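You operate a simulated robot arm through the tools that you are given. There is no shell and no other tool. Be economical: measure what you need, move in short steps, check, and stop when the job is done.

You are at the controls of a simulated two-armed robot. One attempt, no reset.

## Task
Hold each small sugar tub: lids on the white and pink, lid off the blue. Scoop in its bowl.
Fine: each tub gets its own lid; the loose lid goes on the grey rubber mat; the scoop stands in the teal bowl. Set down upright: grey scoop.

It is judged by the outcome, as a careful person would: the job done as asked, and still so three seconds after it is handed in. It fails if anything else is knocked over, pushed out of place, dropped, spilled or broken. Lids that push on must go on centred and level and be pressed home; caps that screw on are set level and turned clockwise until they are tight.

## Robot
Two 6-joint arms with two-finger grippers on one trunk, on a base that drives. Base frame: it is fixed to the floor where the robot stands at the start and does not move with it; the origin is under the middle of the robot, x ahead of it, y to its left, z up; the surface under the hand at the start is at about z = 840. Units: mm, rad, N and s.
The left shoulder is at the start at [61, 143, 900], the right one opposite. With the tool pointing down near the work surface each hand reaches from about 300 to 720 mm from the robot's upright axis, wherever it stands, measured 20 degrees to its own side. Places, roughly: blue lid (9x9x3 cm) [600, 200, 900]; grey scoop (6x5x15 cm) [500, 200, 900]; heat knob [500, 500, 900]; inside of the teal bowl [400, 400, 800]; motor switch [500, 600, 900]; pink lid (9x9x3 cm) [500, 100, 900]; top of the grey mat [500, 100, 800]; white lid (9x9x3 cm) [500, 0, 900]. Payload 2.45 kg a hand.
The tool frame of a hand sits at the grasp point between the pads (the TCP): z along the fingers, y along the line on which they close. The tips reach 26 mm beyond it. Largest opening 96 mm; the body of the gripper starts 69 mm behind the TCP.
Orientation is that of the tool frame in the base frame, as a unit quaternion [x, y, z, w]. With the fingers straight down and closing along the base's y, the tool's x points along the base's -x, its y along +y and its z along -z.

## Interface
- The arms move only by the tool play_rows. It takes "left_targets", "right_targets" or both (then of equal length, played together; a hand with none holds still); each is a list of rows, each an object (a shift or turn left out is 0, a gripper value left out holds the last) with "delta_pos": the shift along the base's x, y, z in mm, a list of three; "rotation": the turn, a rotation vector about the base's x, y, z in rad, a list of three; "hand": the opening, from 0 (shut) to 1 (fully open). In form: [{"delta_pos": [dx, dy, dz], "rotation": [rx, ry, rz], "hand": hand}, ...]. A call has 1 to 10 rows; each row is the pose to reach, as a shift and turn from the pose commanded when the call began. Each row takes 0.2 s and may step no farther than 50 mm and 0.15 rad from the row before; otherwise, or with a gripper value out of range, the whole call is refused. A pose out of reach is approached as far as the arm can. The call stops where the force on the tool passes 60 N (or 10 N more than at its start, if that is more) or the arm is blocked; 0.2 s more then pass. The fingers move at their own pace and stop on an object; they squeeze with about 20 N. The grip force told is the motor's: it shows also when the fingers shut on nothing. Time passes only in rows, and 0.2 s behind the last, so rows that repeat a pose let the fingers close. It gives the time, the measured TCP pose, the force on the tool (base axes), the opening and the grip force at its end, in the units of the frame above (readings bear some noise), with the torque about the TCP (base axes, N m) and any sound that the robot's microphone picked up.
- Cameras (640 x 400 px; columns grow to the right, rows downward): "scene" is now at [138.5, 12.6, 1504.8]; the picture's right is [0.15, -0.99, -0.00], its down [-0.73, -0.11, -0.68] and it looks along [0.67, 0.10, -0.73] (base axes); focal length 271 px, centre (320, 200). "left" rides on the left gripper at [82, -3, -98] in its tool frame; the picture's right is [0.04, 1.00, 0.00], its down [-0.73, 0.03, -0.68] and it looks along [-0.68, 0.03, 0.73] (tool axes); focal length 256 px, centre (320, 200). "right" rides on the right gripper at [82, 3, -98] in its tool frame; the picture's right is [-0.04, 1.00, 0.00], its down [-0.73, -0.03, -0.68] and it looks along [-0.68, -0.03, 0.73] (tool axes); focal length 256 px, centre (320, 200). There is no depth. A picture from a camera that has moved, and an enlarged one, comes with that camera's place and axes in the base frame and with its lens.
- camera(camera): a new picture of that camera. It takes no simulated time.
- move_column(by): slides the trunk up (or, below 0, down) by that many mm; the arms and the scene camera ride with it, the base frame stays. It gives what a move gives, with no picture.
- base_move(legs): drives the robot by 1 to 6 legs, each [ahead, turn to the left] in mm and rad, along the robot's own axes; the way and the turn of a leg run together, so that a leg with both is an arc; at most 1500 mm and 3.142 rad a leg. The arms and the cameras ride along, it lands a little off, and it stops where it bumps. It gives what a move gives.
- aim_head(pan, tilt): turns the head with the scene camera to pan (to the left, within 1.501 rad either way) and tilt (down, from -0.506 to 1.204), counted from straight ahead of the robot. It gives what a move gives.
- zoom(camera, box): a new picture of the part [left, top, right, bottom] of that camera's present view, enlarged. It takes no simulated time.
- sign_off(): hands the job in; it is judged then, once.

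Work in short steps. Places have to be worked out from the pictures, the camera data and where the tool is seen: move nearer, look again, correct. Check each grasp and each placing, and mend what went wrong. You have 120 turns and 108 pictures in all, those below and enlarged ones among them. Open the grippers and draw the arms clear of the work before you hand the job in, unless the task says otherwise; then end with one line.

The tools are called after "Emit:" as a command line: name --argument value ..., lists and objects as JSON in quotes. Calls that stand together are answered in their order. play_rows: Moves the arms, as the interface text tells. Its arguments: {"type":"object","properties":{"left_targets":{"type":"array","items":{"type":"object","properties":{"delta_pos":{"type":"array","items":{"type":"number"}},"rotation":{"type":"array","items":{"type":"number"}},"hand":{"type":"number"}}}},"right_targets":{"type":"array","items":{"type":"object","properties":{"delta_pos":{"type":"array","items":{"type":"number"}},"rotation":{"type":"array","items":{"type":"number"}},"hand":{"type":"number"}}}}},"required":[]} The other tools are called the same way: move_column (by) slides the trunk up or down; base_move (legs) drives the base; aim_head (pan, tilt) turns the head that bears the scene camera; camera (camera) takes a picture; zoom (camera, box) takes an enlarged picture of a part of a camera's view; sign_off () hands the job in.

At the start:

```text
time: 0.0
left_ee_pos: [479.8, 361.5, 1167.6]
left_tool_rot: [0.001, 1.0, 0.0, 0.0]
left_wrist_force: [-1.1, -0.1, 0.4]
left_ft_torque: [0.0, 0.01, 0.03]
left_opening: 96.0
left_grip_force: 0.1
right_ee_pos: [433.0, -76.9, 1218.0]
right_tool_rot: [0.0, 1.0, 0.0, 0.0]
right_wrist_force: [-1.0, -1.0, -0.2]
right_ft_torque: [0.02, -0.03, 0.02]
right_opening: 96.5
right_grip_force: 0.0
trunk travel left (down, up): [-525.0, 65.0]
robot x, y, heading: [0.4, 2.9, -0.0]
head pan, tilt: [0.147, 0.822]
```

scene: 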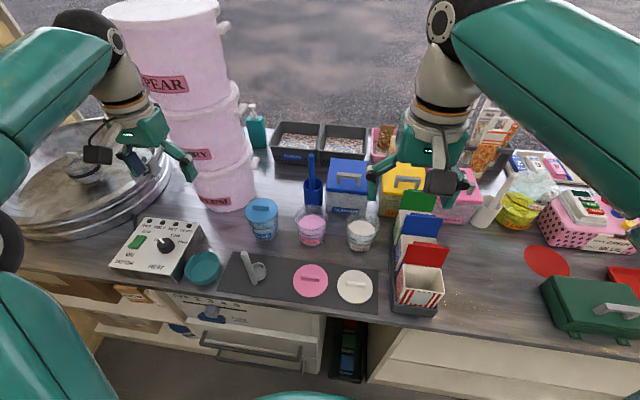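
right: 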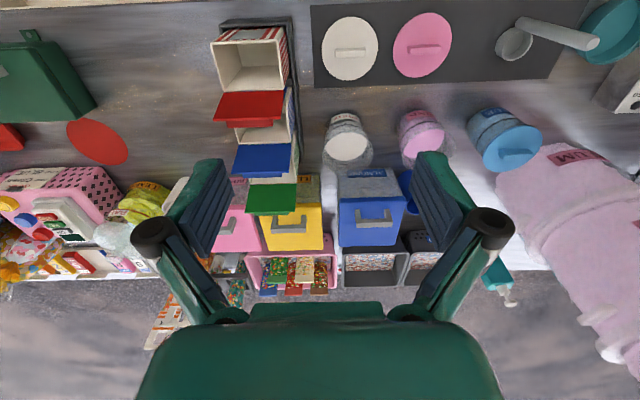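
left: 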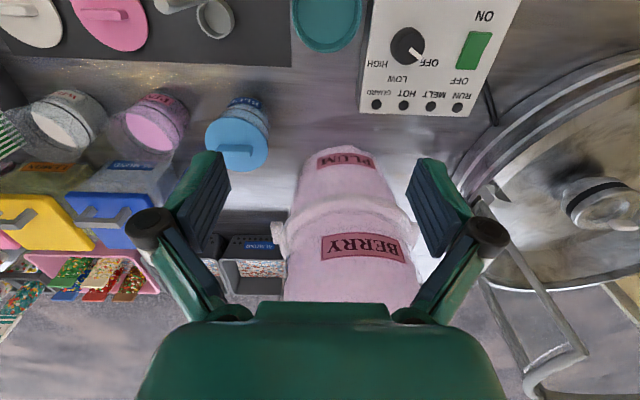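

I'll zoom on the work area to locate the tubs, lids, scoop and bowl.

Emit:
zoom --camera "scene" --box '[180, 180, 400, 318]'

Emit:
zoom --camera "right" --box '[300, 0, 640, 212]'

```text
2.90 times, centred on (290, 249) of scene
camera zoom: at [138.5, 12.6, 1504.8], right [0.15, -0.99, 0.0], down [-0.73, -0.11, -0.68], along [0.67, 0.1, -0.73], focal length 785 px, centre (407, 58)
```

zoom: 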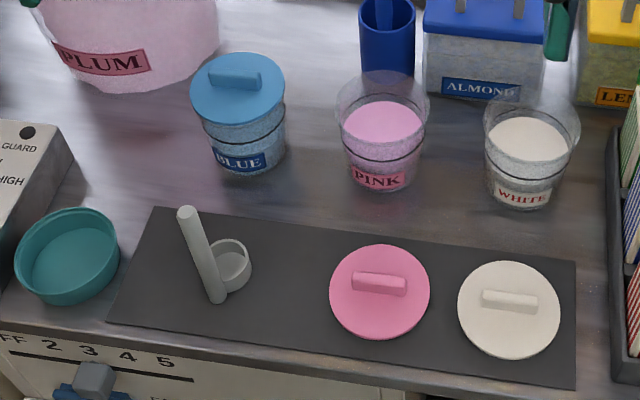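

```text
1.88 times, centred on (470, 106) of right
camera zoom: at [353.0, -75.1, 1315.7], right [0.04, 1.0, 0.0], down [0.73, -0.03, 0.68], along [0.68, -0.03, -0.73], focal length 482 px, centre (38, 377)
```

zoom: 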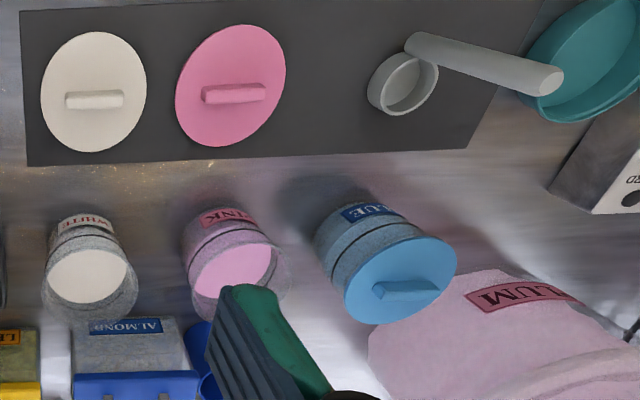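

The scoop stands at about (430,225) with the handle vertical and its top near z=990. The bowl is at about (446,372), the tubs at about (600, 245/113/-36) and the lids at about (455, 84/-31). I'll bring the left hand above the scoop and look.

Emit:
play_rows --left_targets '[{"delta_pos": [-12, -35, -20]}, {"delta_pos": [-25, -70, -40]}, {"delta_pos": [-38, -105, -60]}, {"delta_pos": [-50, -136, -80]}, {"delta_pos": [-50, -136, -90]}]'

Emit:
camera --camera "left"

Emit:
camera --camera "scene"

```text
time: 1.2
left_ee_pos: [431.8, 223.4, 1078.8]
left_tool_rot: [0.0, 1.0, 0.0, 0.0]
left_wrist_force: [-1.0, 0.0, 0.6]
left_ft_torque: [-0.02, 0.0, -0.02]
left_opening: 96.4
left_grip_force: 0.1
right_ee_pos: [433.2, -77.5, 1219.0]
right_tool_rot: [0.0, 1.0, 0.001, 0.0]
right_wrist_force: [0.0, 1.2, -0.3]
right_ft_torque: [0.01, -0.02, 0.03]
right_opening: 95.9
right_grip_force: 0.0
trunk travel left (down, up): [-525.0, 65.0]
robot x, y, heading: [3.1, -0.2, 0.002]
head pan, tilt: [0.147, 0.822]
```

```text
102 pictures are left
camera left: at [347.5, 220.4, 1178.1], right [-0.04, 1.0, 0.0], down [0.73, 0.03, 0.68], along [0.68, 0.03, -0.73], focal length 256 px, centre (320, 200)
```

left: 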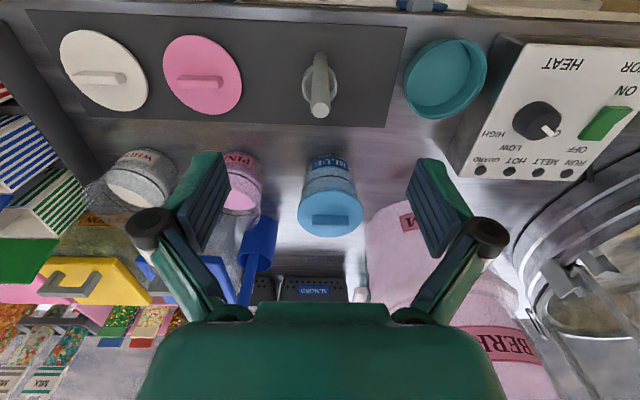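

```text
101 pictures are left
camera scene: at [138.6, 12.8, 1504.8], right [0.15, -0.99, 0.0], down [-0.73, -0.11, -0.68], along [0.67, 0.1, -0.73], focal length 271 px, centre (320, 200)
```

scene: 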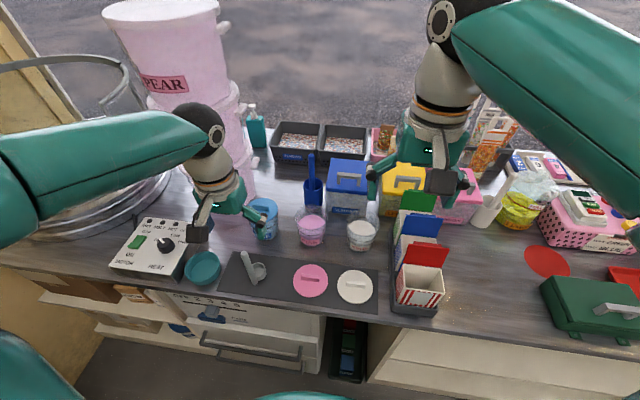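

The scoop handle is at about (431,224), directly under the hand, and the bowl centre is at about (442,369). I'll lower onto the handle and close.

Emit:
play_rows --left_targets '[{"delta_pos": [-1, 1, -40], "hand": 0.7}, {"delta_pos": [-1, 1, -80], "hand": 0.6}, {"delta_pos": [-1, 1, -120]}, {"delta_pos": [-1, 1, -130], "hand": 0.5}, {"delta_pos": [-1, 1, -130], "hand": 0.0}, {"delta_pos": [-1, 1, -130]}, {"delta_pos": [-1, 1, -130]}, {"delta_pos": [-1, 1, -130]}]'

Emit:
camera --camera "left"

```text
time: 3.0
left_ee_pos: [429.5, 225.6, 948.4]
left_tool_rot: [0.001, 1.0, 0.0, 0.0]
left_wrist_force: [0.2, -1.4, 0.4]
left_ft_torque: [-0.01, 0.03, 0.0]
left_opening: 14.7
left_grip_force: 19.6
right_ee_pos: [434.7, -77.5, 1218.7]
right_tool_rot: [-0.001, 1.0, 0.0, 0.001]
right_wrist_force: [0.1, -0.7, -0.8]
right_ft_torque: [-0.01, 0.04, -0.01]
right_opening: 96.1
right_grip_force: 0.1
trunk travel left (down, up): [-525.0, 65.0]
robot x, y, heading: [0.6, 2.2, -0.002]
head pan, tilt: [0.147, 0.822]
```

```text
100 pictures are left
camera left: at [346.4, 222.0, 1046.4], right [-0.04, 1.0, 0.0], down [0.73, 0.03, 0.68], along [0.68, 0.03, -0.73], focal length 256 px, centre (320, 200)
```

left: 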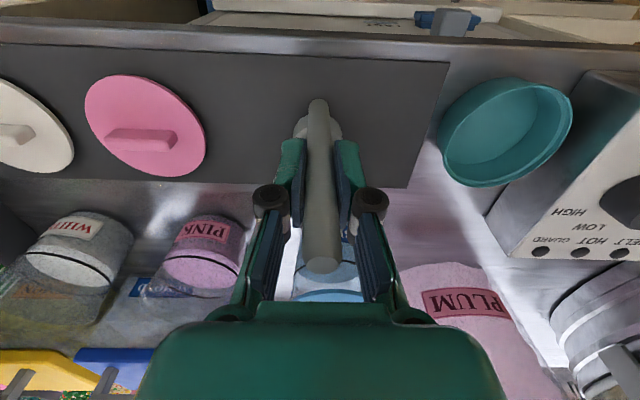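

The handle is held (14.7 mm). I'll lift 70 mm, carry it over the bowl and look.

Emit:
play_rows --left_targets '[{"delta_pos": [0, 0, 35]}, {"delta_pos": [0, 0, 70]}, {"delta_pos": [-3, 40, 75]}, {"delta_pos": [-6, 80, 75]}, {"delta_pos": [-9, 120, 75]}, {"delta_pos": [-11, 144, 75]}, {"delta_pos": [-11, 144, 75]}]'

Emit:
camera --camera "left"

Emit:
zoom --camera "scene" --box '[130, 180, 290, 300]'

```text
time: 4.6
left_ee_pos: [418.3, 370.6, 1022.2]
left_tool_rot: [0.0, 1.0, 0.0, 0.001]
left_wrist_force: [-0.1, 0.9, -1.1]
left_ft_torque: [-0.04, 0.04, 0.02]
left_opening: 14.7
left_grip_force: 19.8
right_ee_pos: [433.2, -77.9, 1217.9]
right_tool_rot: [0.0, 1.0, 0.0, 0.0]
right_wrist_force: [-0.4, 0.2, -0.4]
right_ft_torque: [-0.01, 0.02, 0.01]
right_opening: 96.0
right_grip_force: 0.1
trunk travel left (down, up): [-525.0, 65.0]
robot x, y, heading: [2.5, -0.6, 0.0]
head pan, tilt: [0.147, 0.822]
```

```text
99 pictures are left
camera left: at [335.5, 367.1, 1119.9], right [-0.04, 1.0, 0.0], down [0.73, 0.03, 0.68], along [0.68, 0.03, -0.73], focal length 256 px, centre (320, 200)
```

left: 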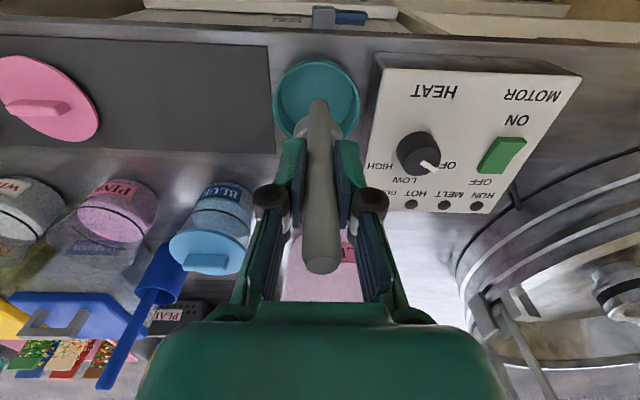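

```text
3.33 times, centred on (210, 240) of scene
camera zoom: at [138.4, 12.6, 1504.8], right [0.15, -0.99, 0.0], down [-0.73, -0.11, -0.68], along [0.67, 0.1, -0.73], focal length 903 px, centre (687, 67)
```

zoom: 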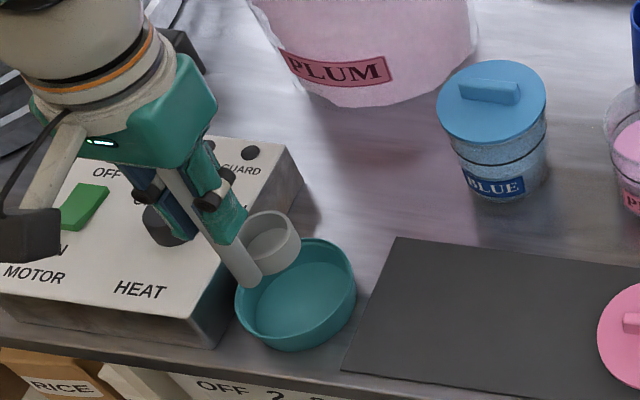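

The scoop's footprint is about centred over the bowl. I'll shift 3 mm right and lower it to just above the floor.

Emit:
play_rows --left_targets '[{"delta_pos": [0, -3, -30]}, {"delta_pos": [0, -3, -55]}, {"delta_pos": [0, -3, -65]}, {"delta_pos": [0, -3, -65]}]'

Emit:
zoom --camera "scene" --box '[130, 180, 290, 300]'

Emit:
zoom --camera "left" --box '[220, 0, 420, 130]'

```text
time: 5.6
left_ee_pos: [416.9, 367.1, 957.0]
left_tool_rot: [0.0, 1.0, -0.001, 0.001]
left_wrist_force: [0.9, -0.3, -0.6]
left_ft_torque: [0.04, -0.12, 0.01]
left_opening: 15.0
left_grip_force: 19.9
right_ee_pos: [433.8, -77.9, 1219.3]
right_tool_rot: [-0.001, 1.0, 0.0, 0.0]
right_wrist_force: [0.6, 0.6, 1.0]
right_ft_torque: [-0.01, -0.02, -0.03]
right_opening: 95.9
right_grip_force: 0.1
trunk travel left (down, up): [-525.0, 65.0]
robot x, y, heading: [-1.3, 0.0, -0.001]
head pan, tilt: [0.147, 0.822]
```

```text
3.33 times, centred on (210, 240) of scene
camera zoom: at [138.6, 12.7, 1504.8], right [0.15, -0.99, 0.0], down [-0.73, -0.11, -0.68], along [0.67, 0.1, -0.73], focal length 903 px, centre (687, 67)
```

zoom: 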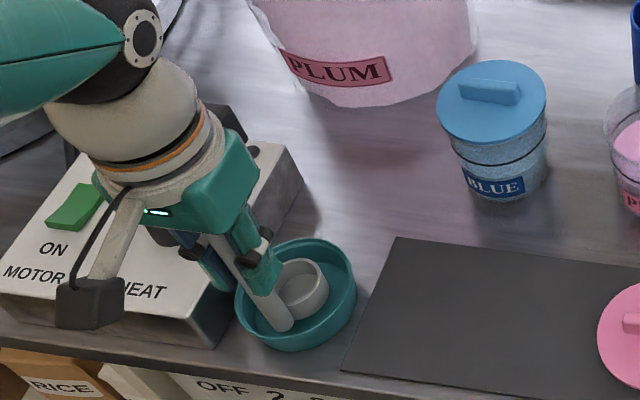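

```text
3.08 times, centred on (320, 65) of left
camera zoom: at [334.5, 364.2, 1055.0], right [-0.04, 1.0, 0.0], down [0.73, 0.03, 0.68], along [0.68, 0.03, -0.73], focal length 788 px, centre (320, 615)
```

zoom: 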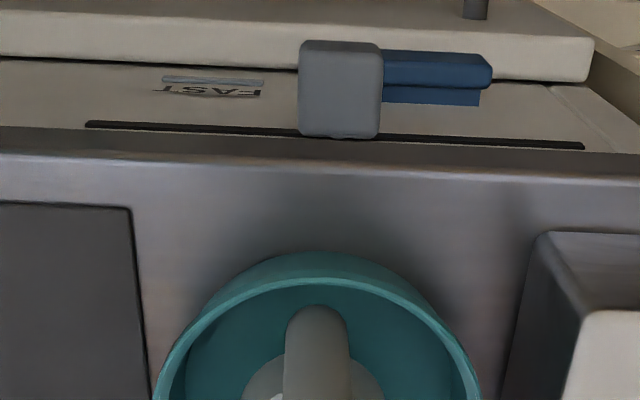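

The scoop is inside the bowl with clearance all round. I'll lower it gently while watching the force.

Emit:
play_rows --left_targets '[{"delta_pos": [0, 0, -2]}, {"delta_pos": [0, 0, -4]}, {"delta_pos": [0, 0, -4]}]'

```text
time: 6.4
left_ee_pos: [418.5, 368.2, 953.7]
left_tool_rot: [0.0, 1.0, 0.0, 0.0]
left_wrist_force: [0.6, 0.3, -1.6]
left_ft_torque: [0.0, -0.07, 0.03]
left_opening: 14.7
left_grip_force: 19.9
right_ee_pos: [431.7, -78.0, 1219.2]
right_tool_rot: [0.0, 1.0, 0.001, -0.001]
right_wrist_force: [-0.1, -0.5, -0.2]
right_ft_torque: [0.01, -0.02, -0.01]
right_opening: 96.1
right_grip_force: 0.0
trunk travel left (down, up): [-525.0, 65.0]
robot x, y, heading: [-0.1, 2.0, 0.001]
head pan, tilt: [0.147, 0.822]
```

No contact yet, so I'll go a little lower.

Emit:
play_rows --left_targets '[{"delta_pos": [0, 0, -1.5]}, {"delta_pos": [0, 0, -3]}, {"delta_pos": [0, 0, -3]}]'

```text
time: 7.2
left_ee_pos: [417.7, 366.9, 950.8]
left_tool_rot: [0.0, 1.0, -0.001, 0.001]
left_wrist_force: [2.9, 0.3, 0.8]
left_ft_torque: [0.02, -0.25, 0.0]
left_opening: 14.5
left_grip_force: 20.3
right_ee_pos: [433.8, -77.9, 1219.0]
right_tool_rot: [0.0, 1.0, 0.001, 0.0]
right_wrist_force: [0.9, 0.5, 0.0]
right_ft_torque: [0.0, 0.02, 0.01]
right_opening: 96.0
right_grip_force: 0.0
trunk travel left (down, up): [-525.0, 65.0]
robot x, y, heading: [1.7, 1.3, -0.006]
head pan, tilt: [0.147, 0.822]
```

Readings show a side push of +x 3 N at the bottom, so the handle foot is touching the near wall of the bowl. I'll rise a little, shift +5 mm in x and lower again.

Emit:
play_rows --left_targets '[{"delta_pos": [0, 0, 3]}, {"delta_pos": [5, 0, 3]}, {"delta_pos": [5, 0, 0]}, {"delta_pos": [5, 0, 0]}]'

Emit:
zoom --camera "scene" --box '[170, 225, 250, 295]'

```text
time: 8.2
left_ee_pos: [422.5, 366.8, 951.3]
left_tool_rot: [0.001, 1.0, 0.0, 0.001]
left_wrist_force: [-0.4, 0.3, -0.7]
left_ft_torque: [-0.02, 0.03, 0.0]
left_opening: 14.6
left_grip_force: 19.5
right_ee_pos: [433.0, -78.0, 1219.0]
right_tool_rot: [0.0, 1.0, 0.0, 0.0]
right_wrist_force: [-0.4, 0.5, -0.2]
right_ft_torque: [0.01, 0.02, 0.0]
right_opening: 95.8
right_grip_force: 0.0
trunk travel left (down, up): [-525.0, 65.0]
robot x, y, heading: [2.3, -1.3, 0.003]
head pan, tilt: [0.147, 0.822]
```

```text
5.71 times, centred on (210, 260) of scene
camera zoom: at [138.5, 12.7, 1504.8], right [0.15, -0.99, 0.0], down [-0.73, -0.11, -0.68], along [0.67, 0.1, -0.73], focal length 1548 px, centre (949, -143)
```

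zoom: 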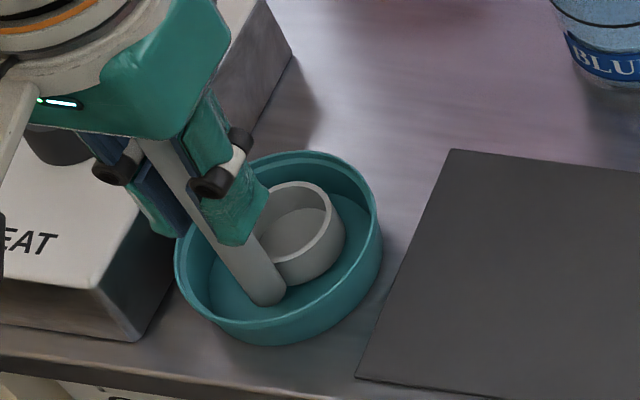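

The side force is gone and the scoop is well centred. I'll continue down to contact.

Emit:
play_rows --left_targets '[{"delta_pos": [0, 0, -1.5]}, {"delta_pos": [0, 0, -3]}, {"delta_pos": [0, 0, -3]}]'

```text
time: 9.0
left_ee_pos: [423.7, 366.5, 948.6]
left_tool_rot: [0.0, 1.0, 0.0, 0.0]
left_wrist_force: [0.8, -0.1, 0.4]
left_ft_torque: [-0.01, -0.05, -0.04]
left_opening: 14.7
left_grip_force: 20.3
right_ee_pos: [433.4, -78.2, 1218.6]
right_tool_rot: [0.0, 1.0, 0.0, 0.0]
right_wrist_force: [0.0, 0.3, -0.1]
right_ft_torque: [-0.04, 0.0, 0.0]
right_opening: 96.0
right_grip_force: 0.1
trunk travel left (down, up): [-525.0, 65.0]
robot x, y, heading: [2.1, -1.8, -0.002]
head pan, tilt: [0.147, 0.822]
```

There's still no contact, so I'll creep down further.

Emit:
play_rows --left_targets '[{"delta_pos": [0, 0, -1]}, {"delta_pos": [0, 0, -2]}, {"delta_pos": [0, 0, -2]}]'

```text
time: 9.8
left_ee_pos: [421.6, 366.2, 946.8]
left_tool_rot: [0.0, 1.0, 0.001, 0.001]
left_wrist_force: [-0.7, -2.6, 15.7]
left_ft_torque: [-0.05, -0.16, 0.0]
left_opening: 14.7
left_grip_force: 20.6
right_ee_pos: [432.8, -78.9, 1220.5]
right_tool_rot: [0.0, 1.0, 0.001, 0.0]
right_wrist_force: [-0.3, -0.5, -0.1]
right_ft_torque: [0.01, -0.01, 0.0]
right_opening: 96.0
right_grip_force: 0.0
trunk travel left (down, up): [-525.0, 65.0]
robot x, y, heading: [1.2, 0.8, 0.001]
head pan, tilt: [0.147, 0.822]
```

Contact is 16 N, so the scoop stands on the floor. I'll open modestly and rise straight up, keeping clear of the control box.

Emit:
play_rows --left_targets '[{"delta_pos": [0, 0, 1], "hand": 0.35}, {"delta_pos": [0, 0, 1]}, {"delta_pos": [0, 0, 20]}, {"delta_pos": [0, 0, 60]}, {"delta_pos": [0, 0, 110]}, {"delta_pos": [0, 0, 150]}, {"delta_pos": [0, 0, 150]}]'

Emit:
camera --camera "scene"

```text
time: 11.4
left_ee_pos: [419.8, 366.9, 1100.9]
left_tool_rot: [0.001, 1.0, 0.0, 0.0]
left_wrist_force: [0.9, -0.4, -0.3]
left_ft_torque: [0.02, 0.03, 0.0]
left_opening: 33.3
left_grip_force: 0.1
right_ee_pos: [434.0, -77.8, 1218.8]
right_tool_rot: [0.0, 1.0, 0.0, -0.001]
right_wrist_force: [0.6, -0.5, 0.0]
right_ft_torque: [0.0, -0.03, -0.01]
right_opening: 96.0
right_grip_force: 0.0
trunk travel left (down, up): [-525.0, 65.0]
robot x, y, heading: [3.0, 0.5, -0.001]
head pan, tilt: [0.147, 0.822]
```

```text
94 pictures are left
camera scene: at [138.8, 12.8, 1504.7], right [0.15, -0.99, 0.0], down [-0.73, -0.11, -0.68], along [0.67, 0.1, -0.73], focal length 271 px, centre (320, 200)
```

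scene: 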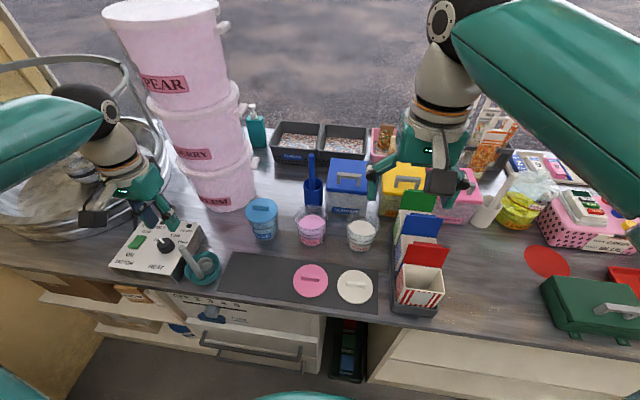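

The scoop stands in the bowl. Next I'll yaw the right hand 90° so it closes along x across the white lid's bar, and bring it over (455,-31).

Emit:
play_rows --right_targets '[{"delta_pos": [2, 5, 0], "rotation": [0, 0, 0.145]}, {"delta_pos": [4, 10, 0], "rotation": [0, 0, 0.29]}, {"delta_pos": [6, 15, -10], "rotation": [0, 0, 0.435]}, {"delta_pos": [8, 20, -30], "rotation": [0, 0, 0.58]}, {"delta_pos": [10, 25, -50], "rotation": [0, 0, 0.725]}, {"delta_pos": [12, 30, -70], "rotation": [0, 0, 0.87]}, {"delta_pos": [14, 35, -90], "rotation": [0, 0, 1.015]}, {"delta_pos": [16, 40, -110], "rotation": [0, 0, 1.16]}, {"delta_pos": [18, 45, -130], "rotation": [0, 0, 1.305]}, {"delta_pos": [21, 46, -140], "rotation": [0, 0, 1.45]}]'

Emit:
play_rows --right_targets '[{"delta_pos": [0, 0, -20], "rotation": [0, 0, 0.1208]}, {"delta_pos": [0, 0, -50], "rotation": [0, 0, 0.1208]}, {"delta_pos": [0, 0, -50], "rotation": [0, 0, 0.1208]}]'

Emit:
camera --camera "right"

Emit:
camera --camera "scene"

```text
time: 13.6
left_ee_pos: [418.5, 366.8, 1100.1]
left_tool_rot: [0.001, 1.0, 0.0, 0.001]
left_wrist_force: [0.7, 0.1, 0.4]
left_ft_torque: [-0.02, 0.03, -0.02]
left_opening: 34.0
left_grip_force: 0.1
right_ee_pos: [453.2, -32.9, 1078.2]
right_tool_rot: [-0.663, 0.748, -0.001, 0.0]
right_wrist_force: [0.3, 0.0, 0.3]
right_ft_torque: [0.02, 0.01, -0.04]
right_opening: 96.0
right_grip_force: 0.1
trunk travel left (down, up): [-525.0, 65.0]
robot x, y, heading: [-5.2, 5.8, -0.001]
head pan, tilt: [0.147, 0.822]
```

```text
time: 14.4
left_ee_pos: [420.4, 366.6, 1100.8]
left_tool_rot: [0.001, 1.0, 0.0, 0.001]
left_wrist_force: [-1.0, 0.1, 0.7]
left_ft_torque: [-0.02, 0.02, 0.02]
left_opening: 33.6
left_grip_force: 0.1
right_ee_pos: [455.1, -32.5, 1030.1]
right_tool_rot: [0.707, -0.707, 0.001, 0.0]
right_wrist_force: [-0.8, -0.4, 0.3]
right_ft_torque: [-0.02, 0.01, 0.0]
right_opening: 96.3
right_grip_force: 0.1
trunk travel left (down, up): [-525.0, 65.0]
robot x, y, heading: [0.2, 0.9, -0.002]
head pan, tilt: [0.147, 0.822]
```

```text
93 pictures are left
camera right: at [452.3, -114.6, 1126.7], right [-1.0, 0.04, 0.0], down [0.03, 0.73, 0.68], along [0.03, 0.68, -0.73], focal length 256 px, centre (320, 200)
```

right: 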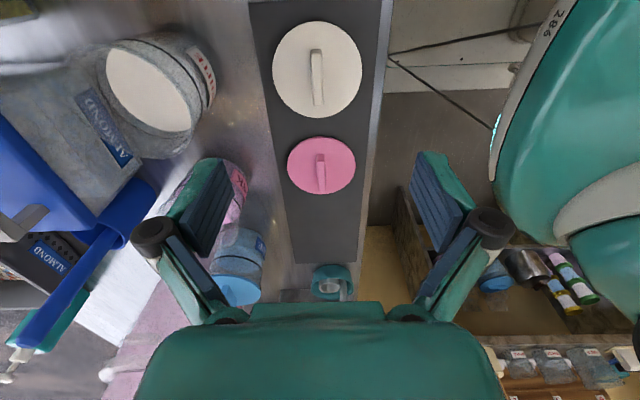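

```text
92 pictures are left
camera scene: at [138.1, 12.6, 1504.8], right [0.15, -0.99, 0.0], down [-0.73, -0.11, -0.68], along [0.67, 0.1, -0.73], focal length 271 px, centre (320, 200)
```

scene: 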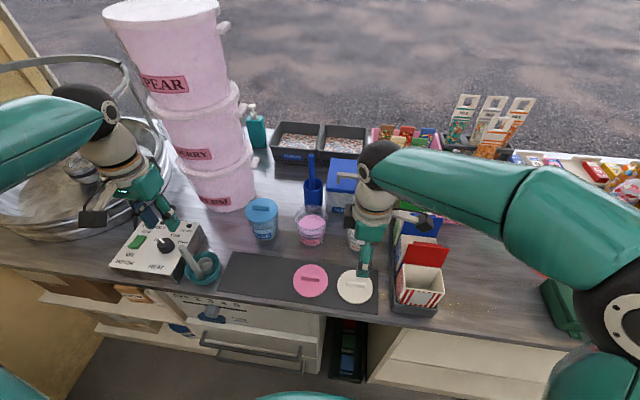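

The white lid's bar is at about (458,-32), under the hand. I'll lower with a partial opening to just over the plate and check.

Emit:
play_rows --right_targets '[{"delta_pos": [3, 1, -45], "hand": 0.5}, {"delta_pos": [3, 1, -90], "hand": 0.4}, {"delta_pos": [3, 1, -130]}, {"delta_pos": [3, 1, -143]}, {"delta_pos": [3, 1, -143]}]'

Emit:
camera --camera "right"

Emit:
zoom --camera "scene" --box '[270, 180, 430, 320]'

```text
time: 15.6
left_ee_pos: [420.5, 367.3, 1100.6]
left_tool_rot: [0.0, 1.0, 0.001, 0.0]
left_wrist_force: [-0.3, -0.8, 0.4]
left_ft_torque: [-0.03, -0.03, 0.01]
left_opening: 33.6
left_grip_force: 0.0
right_ee_pos: [459.5, -31.9, 884.8]
right_tool_rot: [0.707, -0.707, 0.0, 0.0]
right_wrist_force: [0.2, 0.6, 0.2]
right_ft_torque: [0.0, -0.02, 0.0]
right_opening: 38.6
right_grip_force: 0.1
trunk travel left (down, up): [-525.0, 65.0]
robot x, y, heading: [-1.1, 3.0, 0.001]
head pan, tilt: [0.147, 0.822]
```

```text
91 pictures are left
camera right: at [457.5, -114.1, 982.9], right [-1.0, 0.04, 0.0], down [0.03, 0.73, 0.68], along [0.03, 0.68, -0.73], focal length 256 px, centre (320, 200)
```

right: 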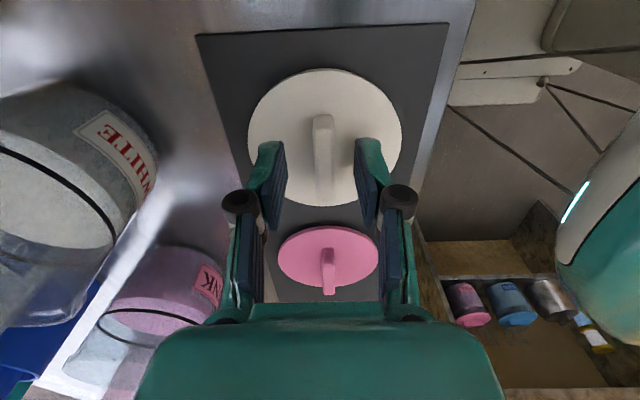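

```text
2.86 times, centred on (350, 250) of scene
camera zoom: at [138.5, 12.6, 1504.8], right [0.15, -0.99, 0.0], down [-0.73, -0.11, -0.68], along [0.67, 0.1, -0.73], focal length 774 px, centre (234, 57)
```

zoom: 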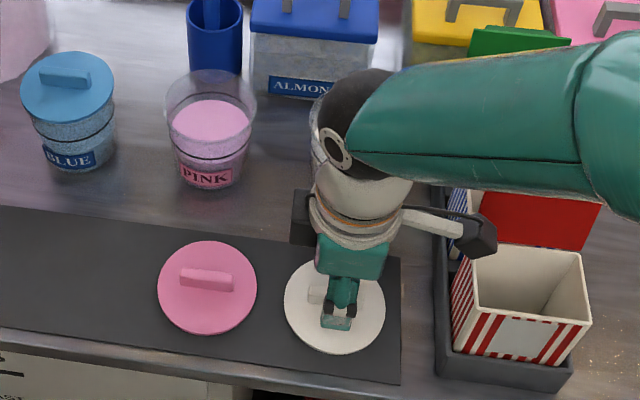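

The fingers straddle the bar, so I'll close here.

Emit:
play_rows --right_targets '[{"hand": 0.0}, {"delta_pos": [0, 0, 0]}, {"delta_pos": [0, 0, 0]}, {"delta_pos": [0, 0, 0]}]'

Emit:
camera --camera "right"

```text
time: 16.6
left_ee_pos: [419.4, 366.2, 1100.9]
left_tool_rot: [0.001, 1.0, 0.0, 0.0]
left_wrist_force: [-0.4, -0.5, -0.6]
left_ft_torque: [0.0, 0.01, -0.01]
left_opening: 33.6
left_grip_force: 0.1
right_ee_pos: [459.5, -32.7, 885.4]
right_tool_rot: [-0.707, 0.707, 0.001, 0.0]
right_wrist_force: [0.1, 0.4, -0.2]
right_ft_torque: [-0.01, 0.03, 0.01]
right_opening: 10.0
right_grip_force: 20.0
trunk travel left (down, up): [-525.0, 65.0]
robot x, y, heading: [1.7, 3.6, 0.003]
head pan, tilt: [0.147, 0.822]
```

```text
89 pictures are left
camera right: at [457.5, -114.0, 983.3], right [-1.0, 0.04, 0.0], down [0.03, 0.73, 0.68], along [0.03, 0.68, -0.73], focal length 256 px, centre (320, 200)
```

right: 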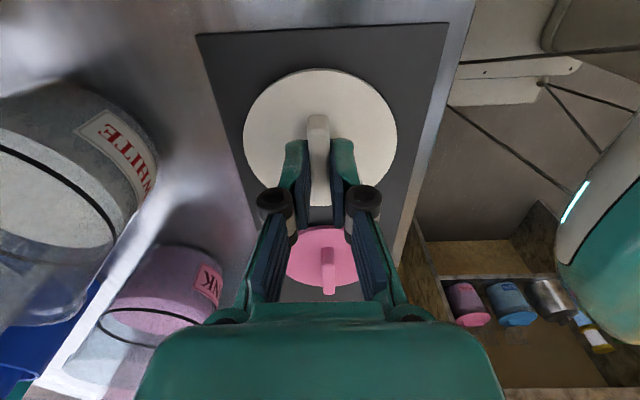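

Gripped at 10 mm. I want a deeper grip with the tips near the plate, so I'll open a bit and creep down to find the plate.

Emit:
play_rows --right_targets '[{"hand": 0.25}, {"delta_pos": [-1, 0, 0]}, {"delta_pos": [-1, 0, -2]}, {"delta_pos": [-1, 0, -4]}, {"delta_pos": [-1, 0, -4]}]'

```text
time: 17.8
left_ee_pos: [420.6, 366.2, 1101.2]
left_tool_rot: [0.001, 1.0, 0.0, 0.0]
left_wrist_force: [0.0, -0.2, -0.3]
left_ft_torque: [-0.02, 0.0, -0.01]
left_opening: 33.5
left_grip_force: 0.1
right_ee_pos: [458.3, -30.6, 882.8]
right_tool_rot: [-0.707, 0.707, 0.0, 0.0]
right_wrist_force: [0.4, 0.2, -0.9]
right_ft_torque: [0.03, 0.01, -0.02]
right_opening: 23.9
right_grip_force: 0.0
trunk travel left (down, up): [-525.0, 65.0]
robot x, y, heading: [-0.6, 1.2, -0.002]
head pan, tilt: [0.147, 0.822]
```

Emit:
play_rows --right_targets '[{"delta_pos": [0, 0, -2]}, {"delta_pos": [0, 0, -4]}, {"delta_pos": [0, 0, -4]}]'

```text
time: 18.6
left_ee_pos: [418.5, 367.1, 1100.9]
left_tool_rot: [0.0, 1.0, 0.0, 0.001]
left_wrist_force: [0.1, 0.5, -0.8]
left_ft_torque: [-0.03, -0.03, 0.0]
left_opening: 33.6
left_grip_force: 0.0
right_ee_pos: [456.3, -31.0, 880.7]
right_tool_rot: [0.707, -0.707, 0.002, -0.002]
right_wrist_force: [0.8, 1.5, 20.9]
right_ft_torque: [0.01, -0.08, 0.0]
right_opening: 24.5
right_grip_force: 0.9
trunk travel left (down, up): [-525.0, 65.0]
robot x, y, heading: [3.7, 2.9, 0.003]
head pan, tilt: [0.147, 0.822]
```

Contact at TCP z≈880, so the plate top is at about z 854. I'll back off 1.5 mm, close, and lift straight up.

Emit:
play_rows --right_targets '[{"delta_pos": [1, 0, 3], "hand": 0.25}, {"delta_pos": [1, 0, 3], "hand": 0.0}, {"delta_pos": [1, 0, 3]}, {"delta_pos": [1, 0, 3]}, {"delta_pos": [1, 0, 20]}, {"delta_pos": [1, 0, 60]}, {"delta_pos": [1, 0, 100]}, {"delta_pos": [-20, -40, 125]}, {"delta_pos": [-50, -80, 125]}, {"delta_pos": [-50, -80, 125]}]'

Emit:
camera --camera "right"

Emit:
camera --camera "scene"

```text
refused: row 8 steps farther than a row can; nothing moved
```

```text
88 pictures are left
camera right: at [454.1, -113.0, 976.8], right [-1.0, 0.04, 0.0], down [0.03, 0.73, 0.68], along [0.03, 0.68, -0.73], focal length 256 px, centre (320, 200)
```

right: 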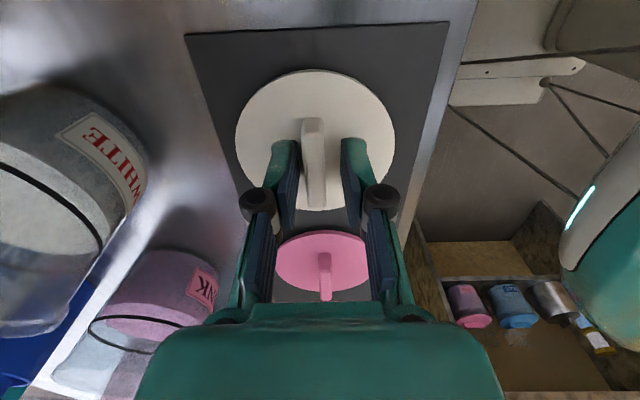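

```text
87 pictures are left
camera scene: at [136.6, 13.0, 1505.3], right [0.15, -0.99, 0.0], down [-0.72, -0.11, -0.68], along [0.67, 0.1, -0.73], focal length 271 px, centre (320, 200)
```

scene: 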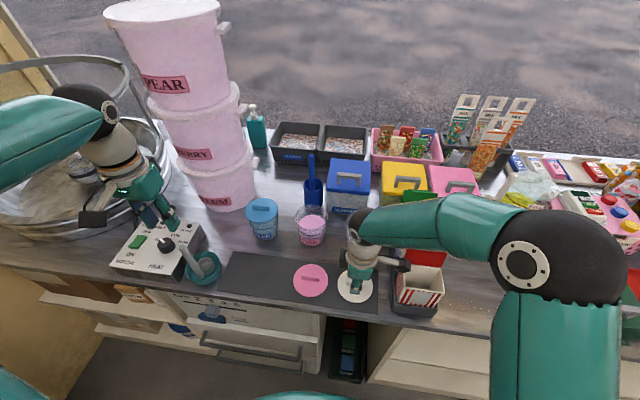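

A row was too long. I'll redo it with shorter steps.

Emit:
play_rows --right_targets '[{"delta_pos": [1, 0, 3], "hand": 0.25}, {"delta_pos": [1, 0, 3], "hand": 0.0}, {"delta_pos": [1, 0, 3]}, {"delta_pos": [1, 0, 3]}, {"delta_pos": [1, 0, 20]}, {"delta_pos": [1, 0, 60]}, {"delta_pos": [1, 0, 105]}, {"delta_pos": [-10, -30, 125]}, {"delta_pos": [-30, -65, 145]}, {"delta_pos": [-50, -95, 145]}]'

Emit:
camera --camera "right"

Emit:
camera --camera "scene"

```text
time: 20.8
left_ee_pos: [419.0, 365.5, 1100.7]
left_tool_rot: [0.001, 1.0, -0.001, 0.0]
left_wrist_force: [-0.2, 0.4, 0.0]
left_ft_torque: [-0.01, -0.04, 0.02]
left_opening: 33.5
left_grip_force: 0.0
right_ee_pos: [405.7, -128.9, 1025.9]
right_tool_rot: [0.707, -0.707, 0.0, 0.001]
right_wrist_force: [-0.6, -0.5, 0.0]
right_ft_torque: [0.01, -0.02, 0.02]
right_opening: 10.2
right_grip_force: 20.1
trunk travel left (down, up): [-525.0, 65.0]
robot x, y, heading: [-0.5, 1.0, 0.003]
head pan, tilt: [0.147, 0.822]
```

```text
86 pictures are left
camera right: at [404.5, -211.1, 1122.6], right [-1.0, 0.04, 0.0], down [0.03, 0.73, 0.68], along [0.03, 0.68, -0.73], focal length 256 px, centre (320, 200)
```

right: 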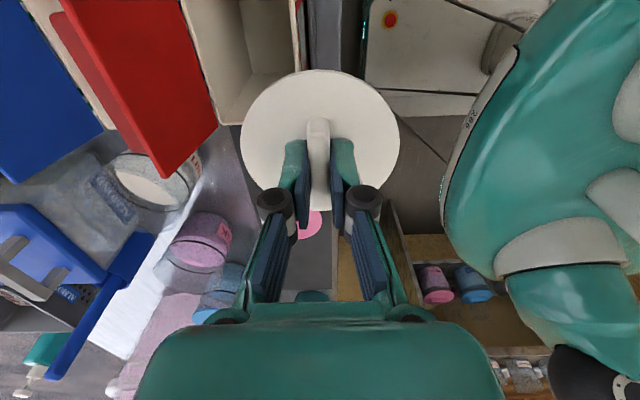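

```text
85 pictures are left
camera scene: at [137.6, 11.7, 1504.9], right [0.15, -0.99, 0.0], down [-0.72, -0.11, -0.68], along [0.67, 0.1, -0.73], focal length 271 px, centre (320, 200)
```

scene: 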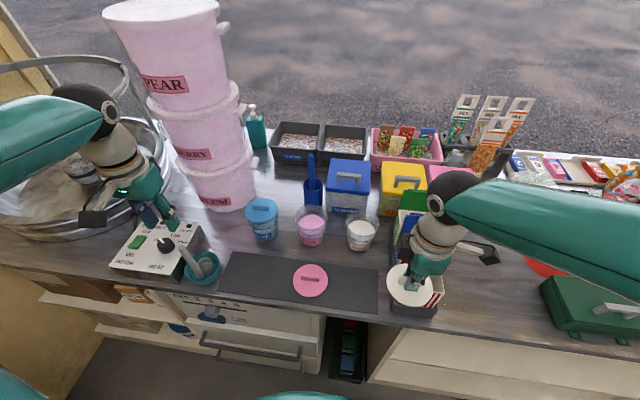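

The lid is held level and about centred on the TCP. Now I'll zoom in on the tubs for accurate positions.

Emit:
zoom --camera "scene" --box '[285, 185, 385, 260]'

```text
5.33 times, centred on (335, 222) of scene
camera zoom: at [137.6, 11.7, 1504.9], right [0.15, -0.99, 0.0], down [-0.72, -0.11, -0.68], along [0.67, 0.1, -0.73], focal length 1445 px, centre (240, 80)
```

zoom: 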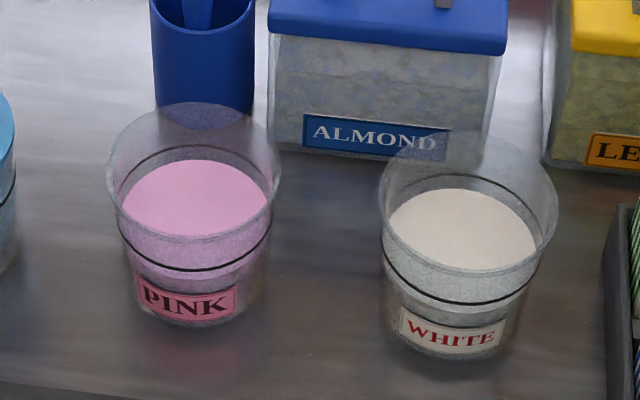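

White tub rim is at about (600,-36) with rim z≈925–930. I'll raise the right hand with the lid high above the white tub, so that I can check the view from its camera.

Emit:
play_rows --right_targets '[{"delta_pos": [0, 5, 40]}, {"delta_pos": [20, 15, 75]}, {"delta_pos": [60, 30, 75]}, {"delta_pos": [100, 50, 75]}, {"delta_pos": [140, 65, 75]}, {"delta_pos": [175, 85, 75]}, {"delta_pos": [193, 93, 75]}, {"delta_pos": [193, 93, 75]}]'

Emit:
camera --camera "right"

Emit:
camera --camera "scene"

```text
time: 22.6
left_ee_pos: [419.5, 367.3, 1100.0]
left_tool_rot: [0.001, 1.0, -0.001, 0.001]
left_wrist_force: [-0.4, 0.4, 1.2]
left_ft_torque: [0.0, 0.01, -0.02]
left_opening: 33.5
left_grip_force: 0.0
right_ee_pos: [595.2, -33.8, 1097.9]
right_tool_rot: [0.708, -0.707, -0.001, 0.0]
right_wrist_force: [-0.4, 0.2, -0.9]
right_ft_torque: [0.01, 0.0, -0.01]
right_opening: 9.9
right_grip_force: 20.4
right hand out of reach, approached as far as the arm can: row 7, 8
trunk travel left (down, up): [-525.0, 65.0]
robot x, y, heading: [2.3, -0.6, -0.0]
head pan, tilt: [0.147, 0.822]
```

```text
83 pictures are left
camera right: at [593.9, -115.9, 1194.6], right [-1.0, 0.04, 0.0], down [0.03, 0.73, 0.68], along [0.03, 0.68, -0.73], focal length 256 px, centre (320, 200)
```

right: 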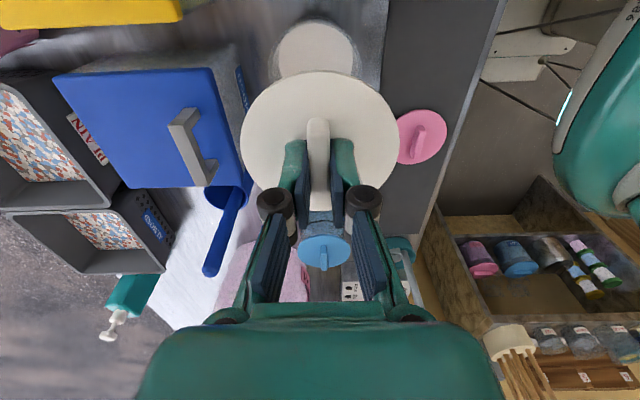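

```text
82 pictures are left
camera scene: at [138.3, 12.7, 1504.8], right [0.15, -0.99, 0.0], down [-0.73, -0.11, -0.68], along [0.67, 0.1, -0.73], focal length 271 px, centre (320, 200)
```

scene: 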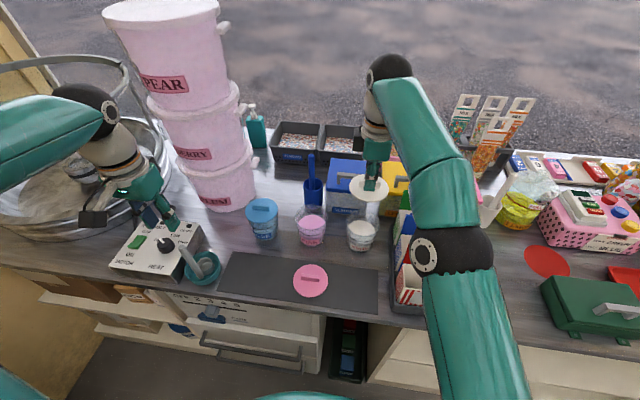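

The white tub is at about (600,-35). The left hand will hold it from the front-left, pitched about 50° and yawed 30°, which keeps the wrist away from the right arm. I'll move it to a pre-approach pose with the hand open.

Emit:
play_rows --left_targets '[{"delta_pos": [5, -36, 0], "rotation": [-0.0242, -0.0946, -0.052], "hand": 1.0}, {"delta_pos": [11, -73, -10], "rotation": [-0.0483, -0.1892, -0.104]}, {"delta_pos": [17, -109, -20], "rotation": [-0.0725, -0.2838, -0.1559]}, {"delta_pos": [23, -145, -30], "rotation": [-0.0967, -0.3784, -0.2079]}, {"delta_pos": [29, -182, -40], "rotation": [-0.1208, -0.473, -0.2599]}, {"delta_pos": [35, -218, -50], "rotation": [-0.145, -0.5676, -0.3119]}, {"delta_pos": [41, -254, -65], "rotation": [-0.1692, -0.6622, -0.3638]}, {"delta_pos": [46, -291, -80], "rotation": [-0.1933, -0.7568, -0.4158]}, {"delta_pos": [50, -327, -90], "rotation": [-0.2175, -0.8514, -0.4678]}, {"delta_pos": [50, -327, -90], "rotation": [-0.2175, -0.8514, -0.4678]}]'

Emit:
camera --camera "left"

Emit:
camera --camera "scene"

```text
time: 24.8
left_ee_pos: [471.2, 41.8, 1000.3]
left_tool_rot: [0.222, 0.879, -0.104, 0.408]
left_wrist_force: [0.2, 0.1, -0.7]
left_ft_torque: [0.01, -0.01, 0.03]
left_opening: 96.1
left_grip_force: 0.0
right_ee_pos: [595.5, -32.9, 1097.2]
right_tool_rot: [-0.707, 0.707, 0.0, 0.0]
right_wrist_force: [-0.3, 1.0, -0.5]
right_ft_torque: [0.0, -0.01, 0.01]
right_opening: 9.9
right_grip_force: 20.0
trunk travel left (down, up): [-525.0, 65.0]
robot x, y, heading: [-3.9, 0.6, -0.003]
head pan, tilt: [0.147, 0.822]
```

```text
81 pictures are left
camera left: at [356.2, 100.2, 1003.2], right [0.46, 0.89, -0.03], down [-0.02, 0.05, 1.0], along [0.89, -0.45, 0.04], focal length 256 px, centre (320, 200)
```

left: 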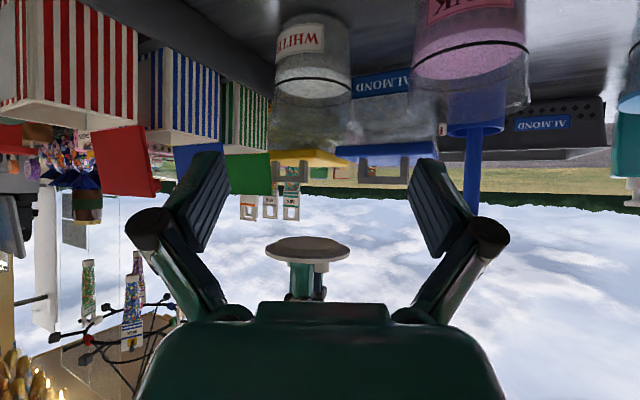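

```text
80 pictures are left
camera scene: at [138.1, 12.7, 1504.8], right [0.15, -0.99, 0.0], down [-0.73, -0.11, -0.68], along [0.67, 0.1, -0.73], focal length 271 px, centre (320, 200)
```

scene: 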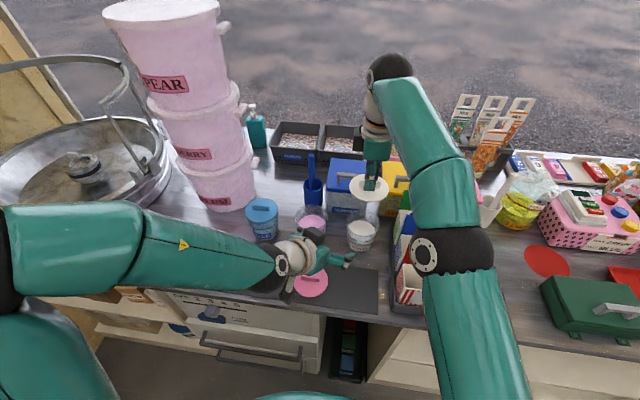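

The left camera gives a nice side view, so I'll zoom on the white tub and the held lid.

Emit:
zoom --camera "left" --box '[240, 0, 400, 140]'

```text
2.86 times, centred on (320, 70) of left
camera zoom: at [356.2, 100.2, 1003.2], right [0.46, 0.89, -0.03], down [-0.02, 0.05, 1.0], along [0.89, -0.45, 0.04], focal length 731 px, centre (320, 571)
```

zoom: 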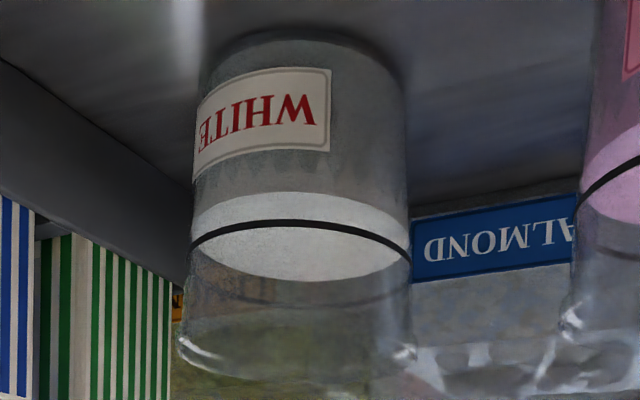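

White tub rim z≈930, with a body diameter of about 80. I'll move the left hand to 100 mm back along its approach axis and check.

Emit:
play_rows --left_targets '[{"delta_pos": [23, -15, -25]}, {"delta_pos": [46, -31, -51]}, {"delta_pos": [46, -31, -51]}]'

Emit:
camera --camera "left"

```text
time: 25.6
left_ee_pos: [515.6, 8.4, 952.6]
left_tool_rot: [0.225, 0.878, -0.106, 0.409]
left_wrist_force: [0.6, -0.8, 0.0]
left_ft_torque: [0.0, -0.02, 0.01]
left_opening: 95.8
left_grip_force: 0.1
right_ee_pos: [595.4, -33.5, 1097.0]
right_tool_rot: [-0.707, 0.707, 0.0, 0.0]
right_wrist_force: [0.0, -0.2, 0.8]
right_ft_torque: [-0.01, 0.02, 0.02]
right_opening: 10.1
right_grip_force: 20.4
trunk travel left (down, up): [-525.0, 65.0]
robot x, y, heading: [0.4, -2.5, 0.003]
head pan, tilt: [0.147, 0.822]
```

```text
78 pictures are left
camera left: at [401.0, 66.8, 954.0], right [0.46, 0.89, -0.03], down [-0.03, 0.05, 1.0], along [0.89, -0.46, 0.05], focal length 256 px, centre (320, 200)
```

left: 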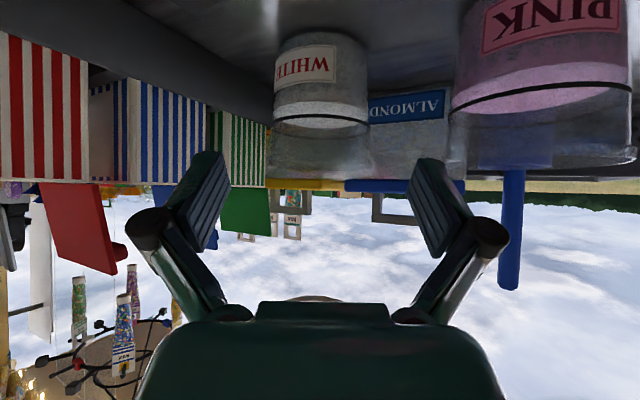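

It's centred on the tub. I'll advance along the approach axis around the tub without closing yet.

Emit:
play_rows --left_targets '[{"delta_pos": [22, -12, -22]}, {"delta_pos": [44, -24, -44]}, {"delta_pos": [67, -36, -66]}, {"delta_pos": [67, -36, -66]}]'

Emit:
camera --camera "left"

Emit:
camera --camera "right"

Emit:
zoom --camera "scene" --box '[260, 170, 420, 300]'

```text
time: 26.6
left_ee_pos: [583.2, -30.0, 887.5]
left_tool_rot: [0.223, 0.881, -0.099, 0.406]
left_wrist_force: [0.0, 0.5, 0.2]
left_ft_torque: [-0.01, -0.01, 0.01]
left_opening: 95.8
left_grip_force: 0.0
right_ee_pos: [595.2, -33.7, 1097.2]
right_tool_rot: [0.707, -0.707, 0.0, 0.001]
right_wrist_force: [0.0, -0.1, 0.3]
right_ft_torque: [0.02, -0.02, 0.03]
right_opening: 9.9
right_grip_force: 19.7
trunk travel left (down, up): [-525.0, 65.0]
robot x, y, heading: [3.1, -1.0, -0.001]
head pan, tilt: [0.147, 0.822]
```

```text
77 pictures are left
camera left: at [467.4, 28.6, 889.8], right [0.45, 0.89, -0.02], down [-0.02, 0.04, 1.0], along [0.89, -0.45, 0.04], focal length 256 px, centre (320, 200)
```

left: 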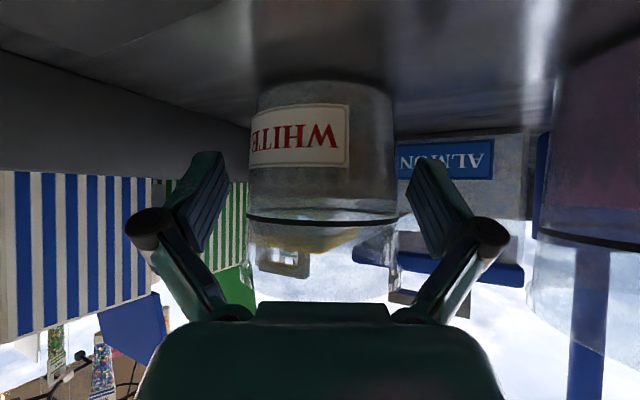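

```text
76 pictures are left
camera right: at [593.5, -115.9, 1195.0], right [-1.0, 0.04, 0.0], down [0.03, 0.73, 0.68], along [0.03, 0.68, -0.73], focal length 256 px, centre (320, 200)
```

right: 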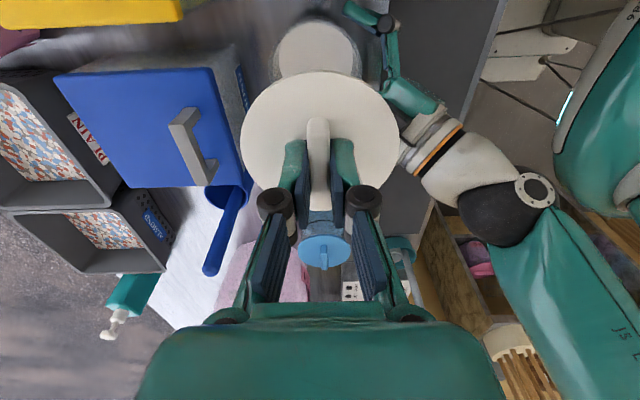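

```text
3.08 times, centred on (340, 235) of scene
camera zoom: at [138.0, 12.7, 1504.8], right [0.15, -0.99, 0.0], down [-0.73, -0.11, -0.68], along [0.67, 0.1, -0.73], focal length 834 px, centre (258, 92)
```

zoom: 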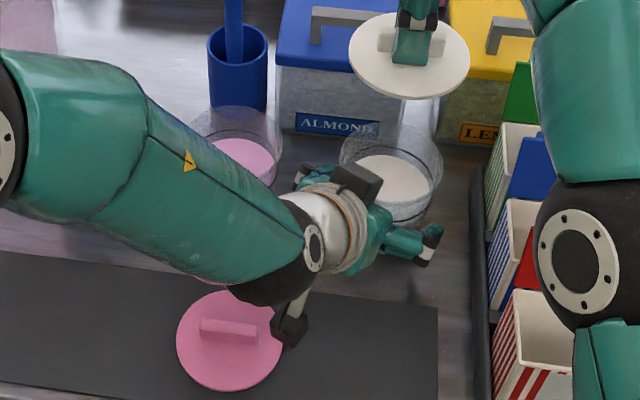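

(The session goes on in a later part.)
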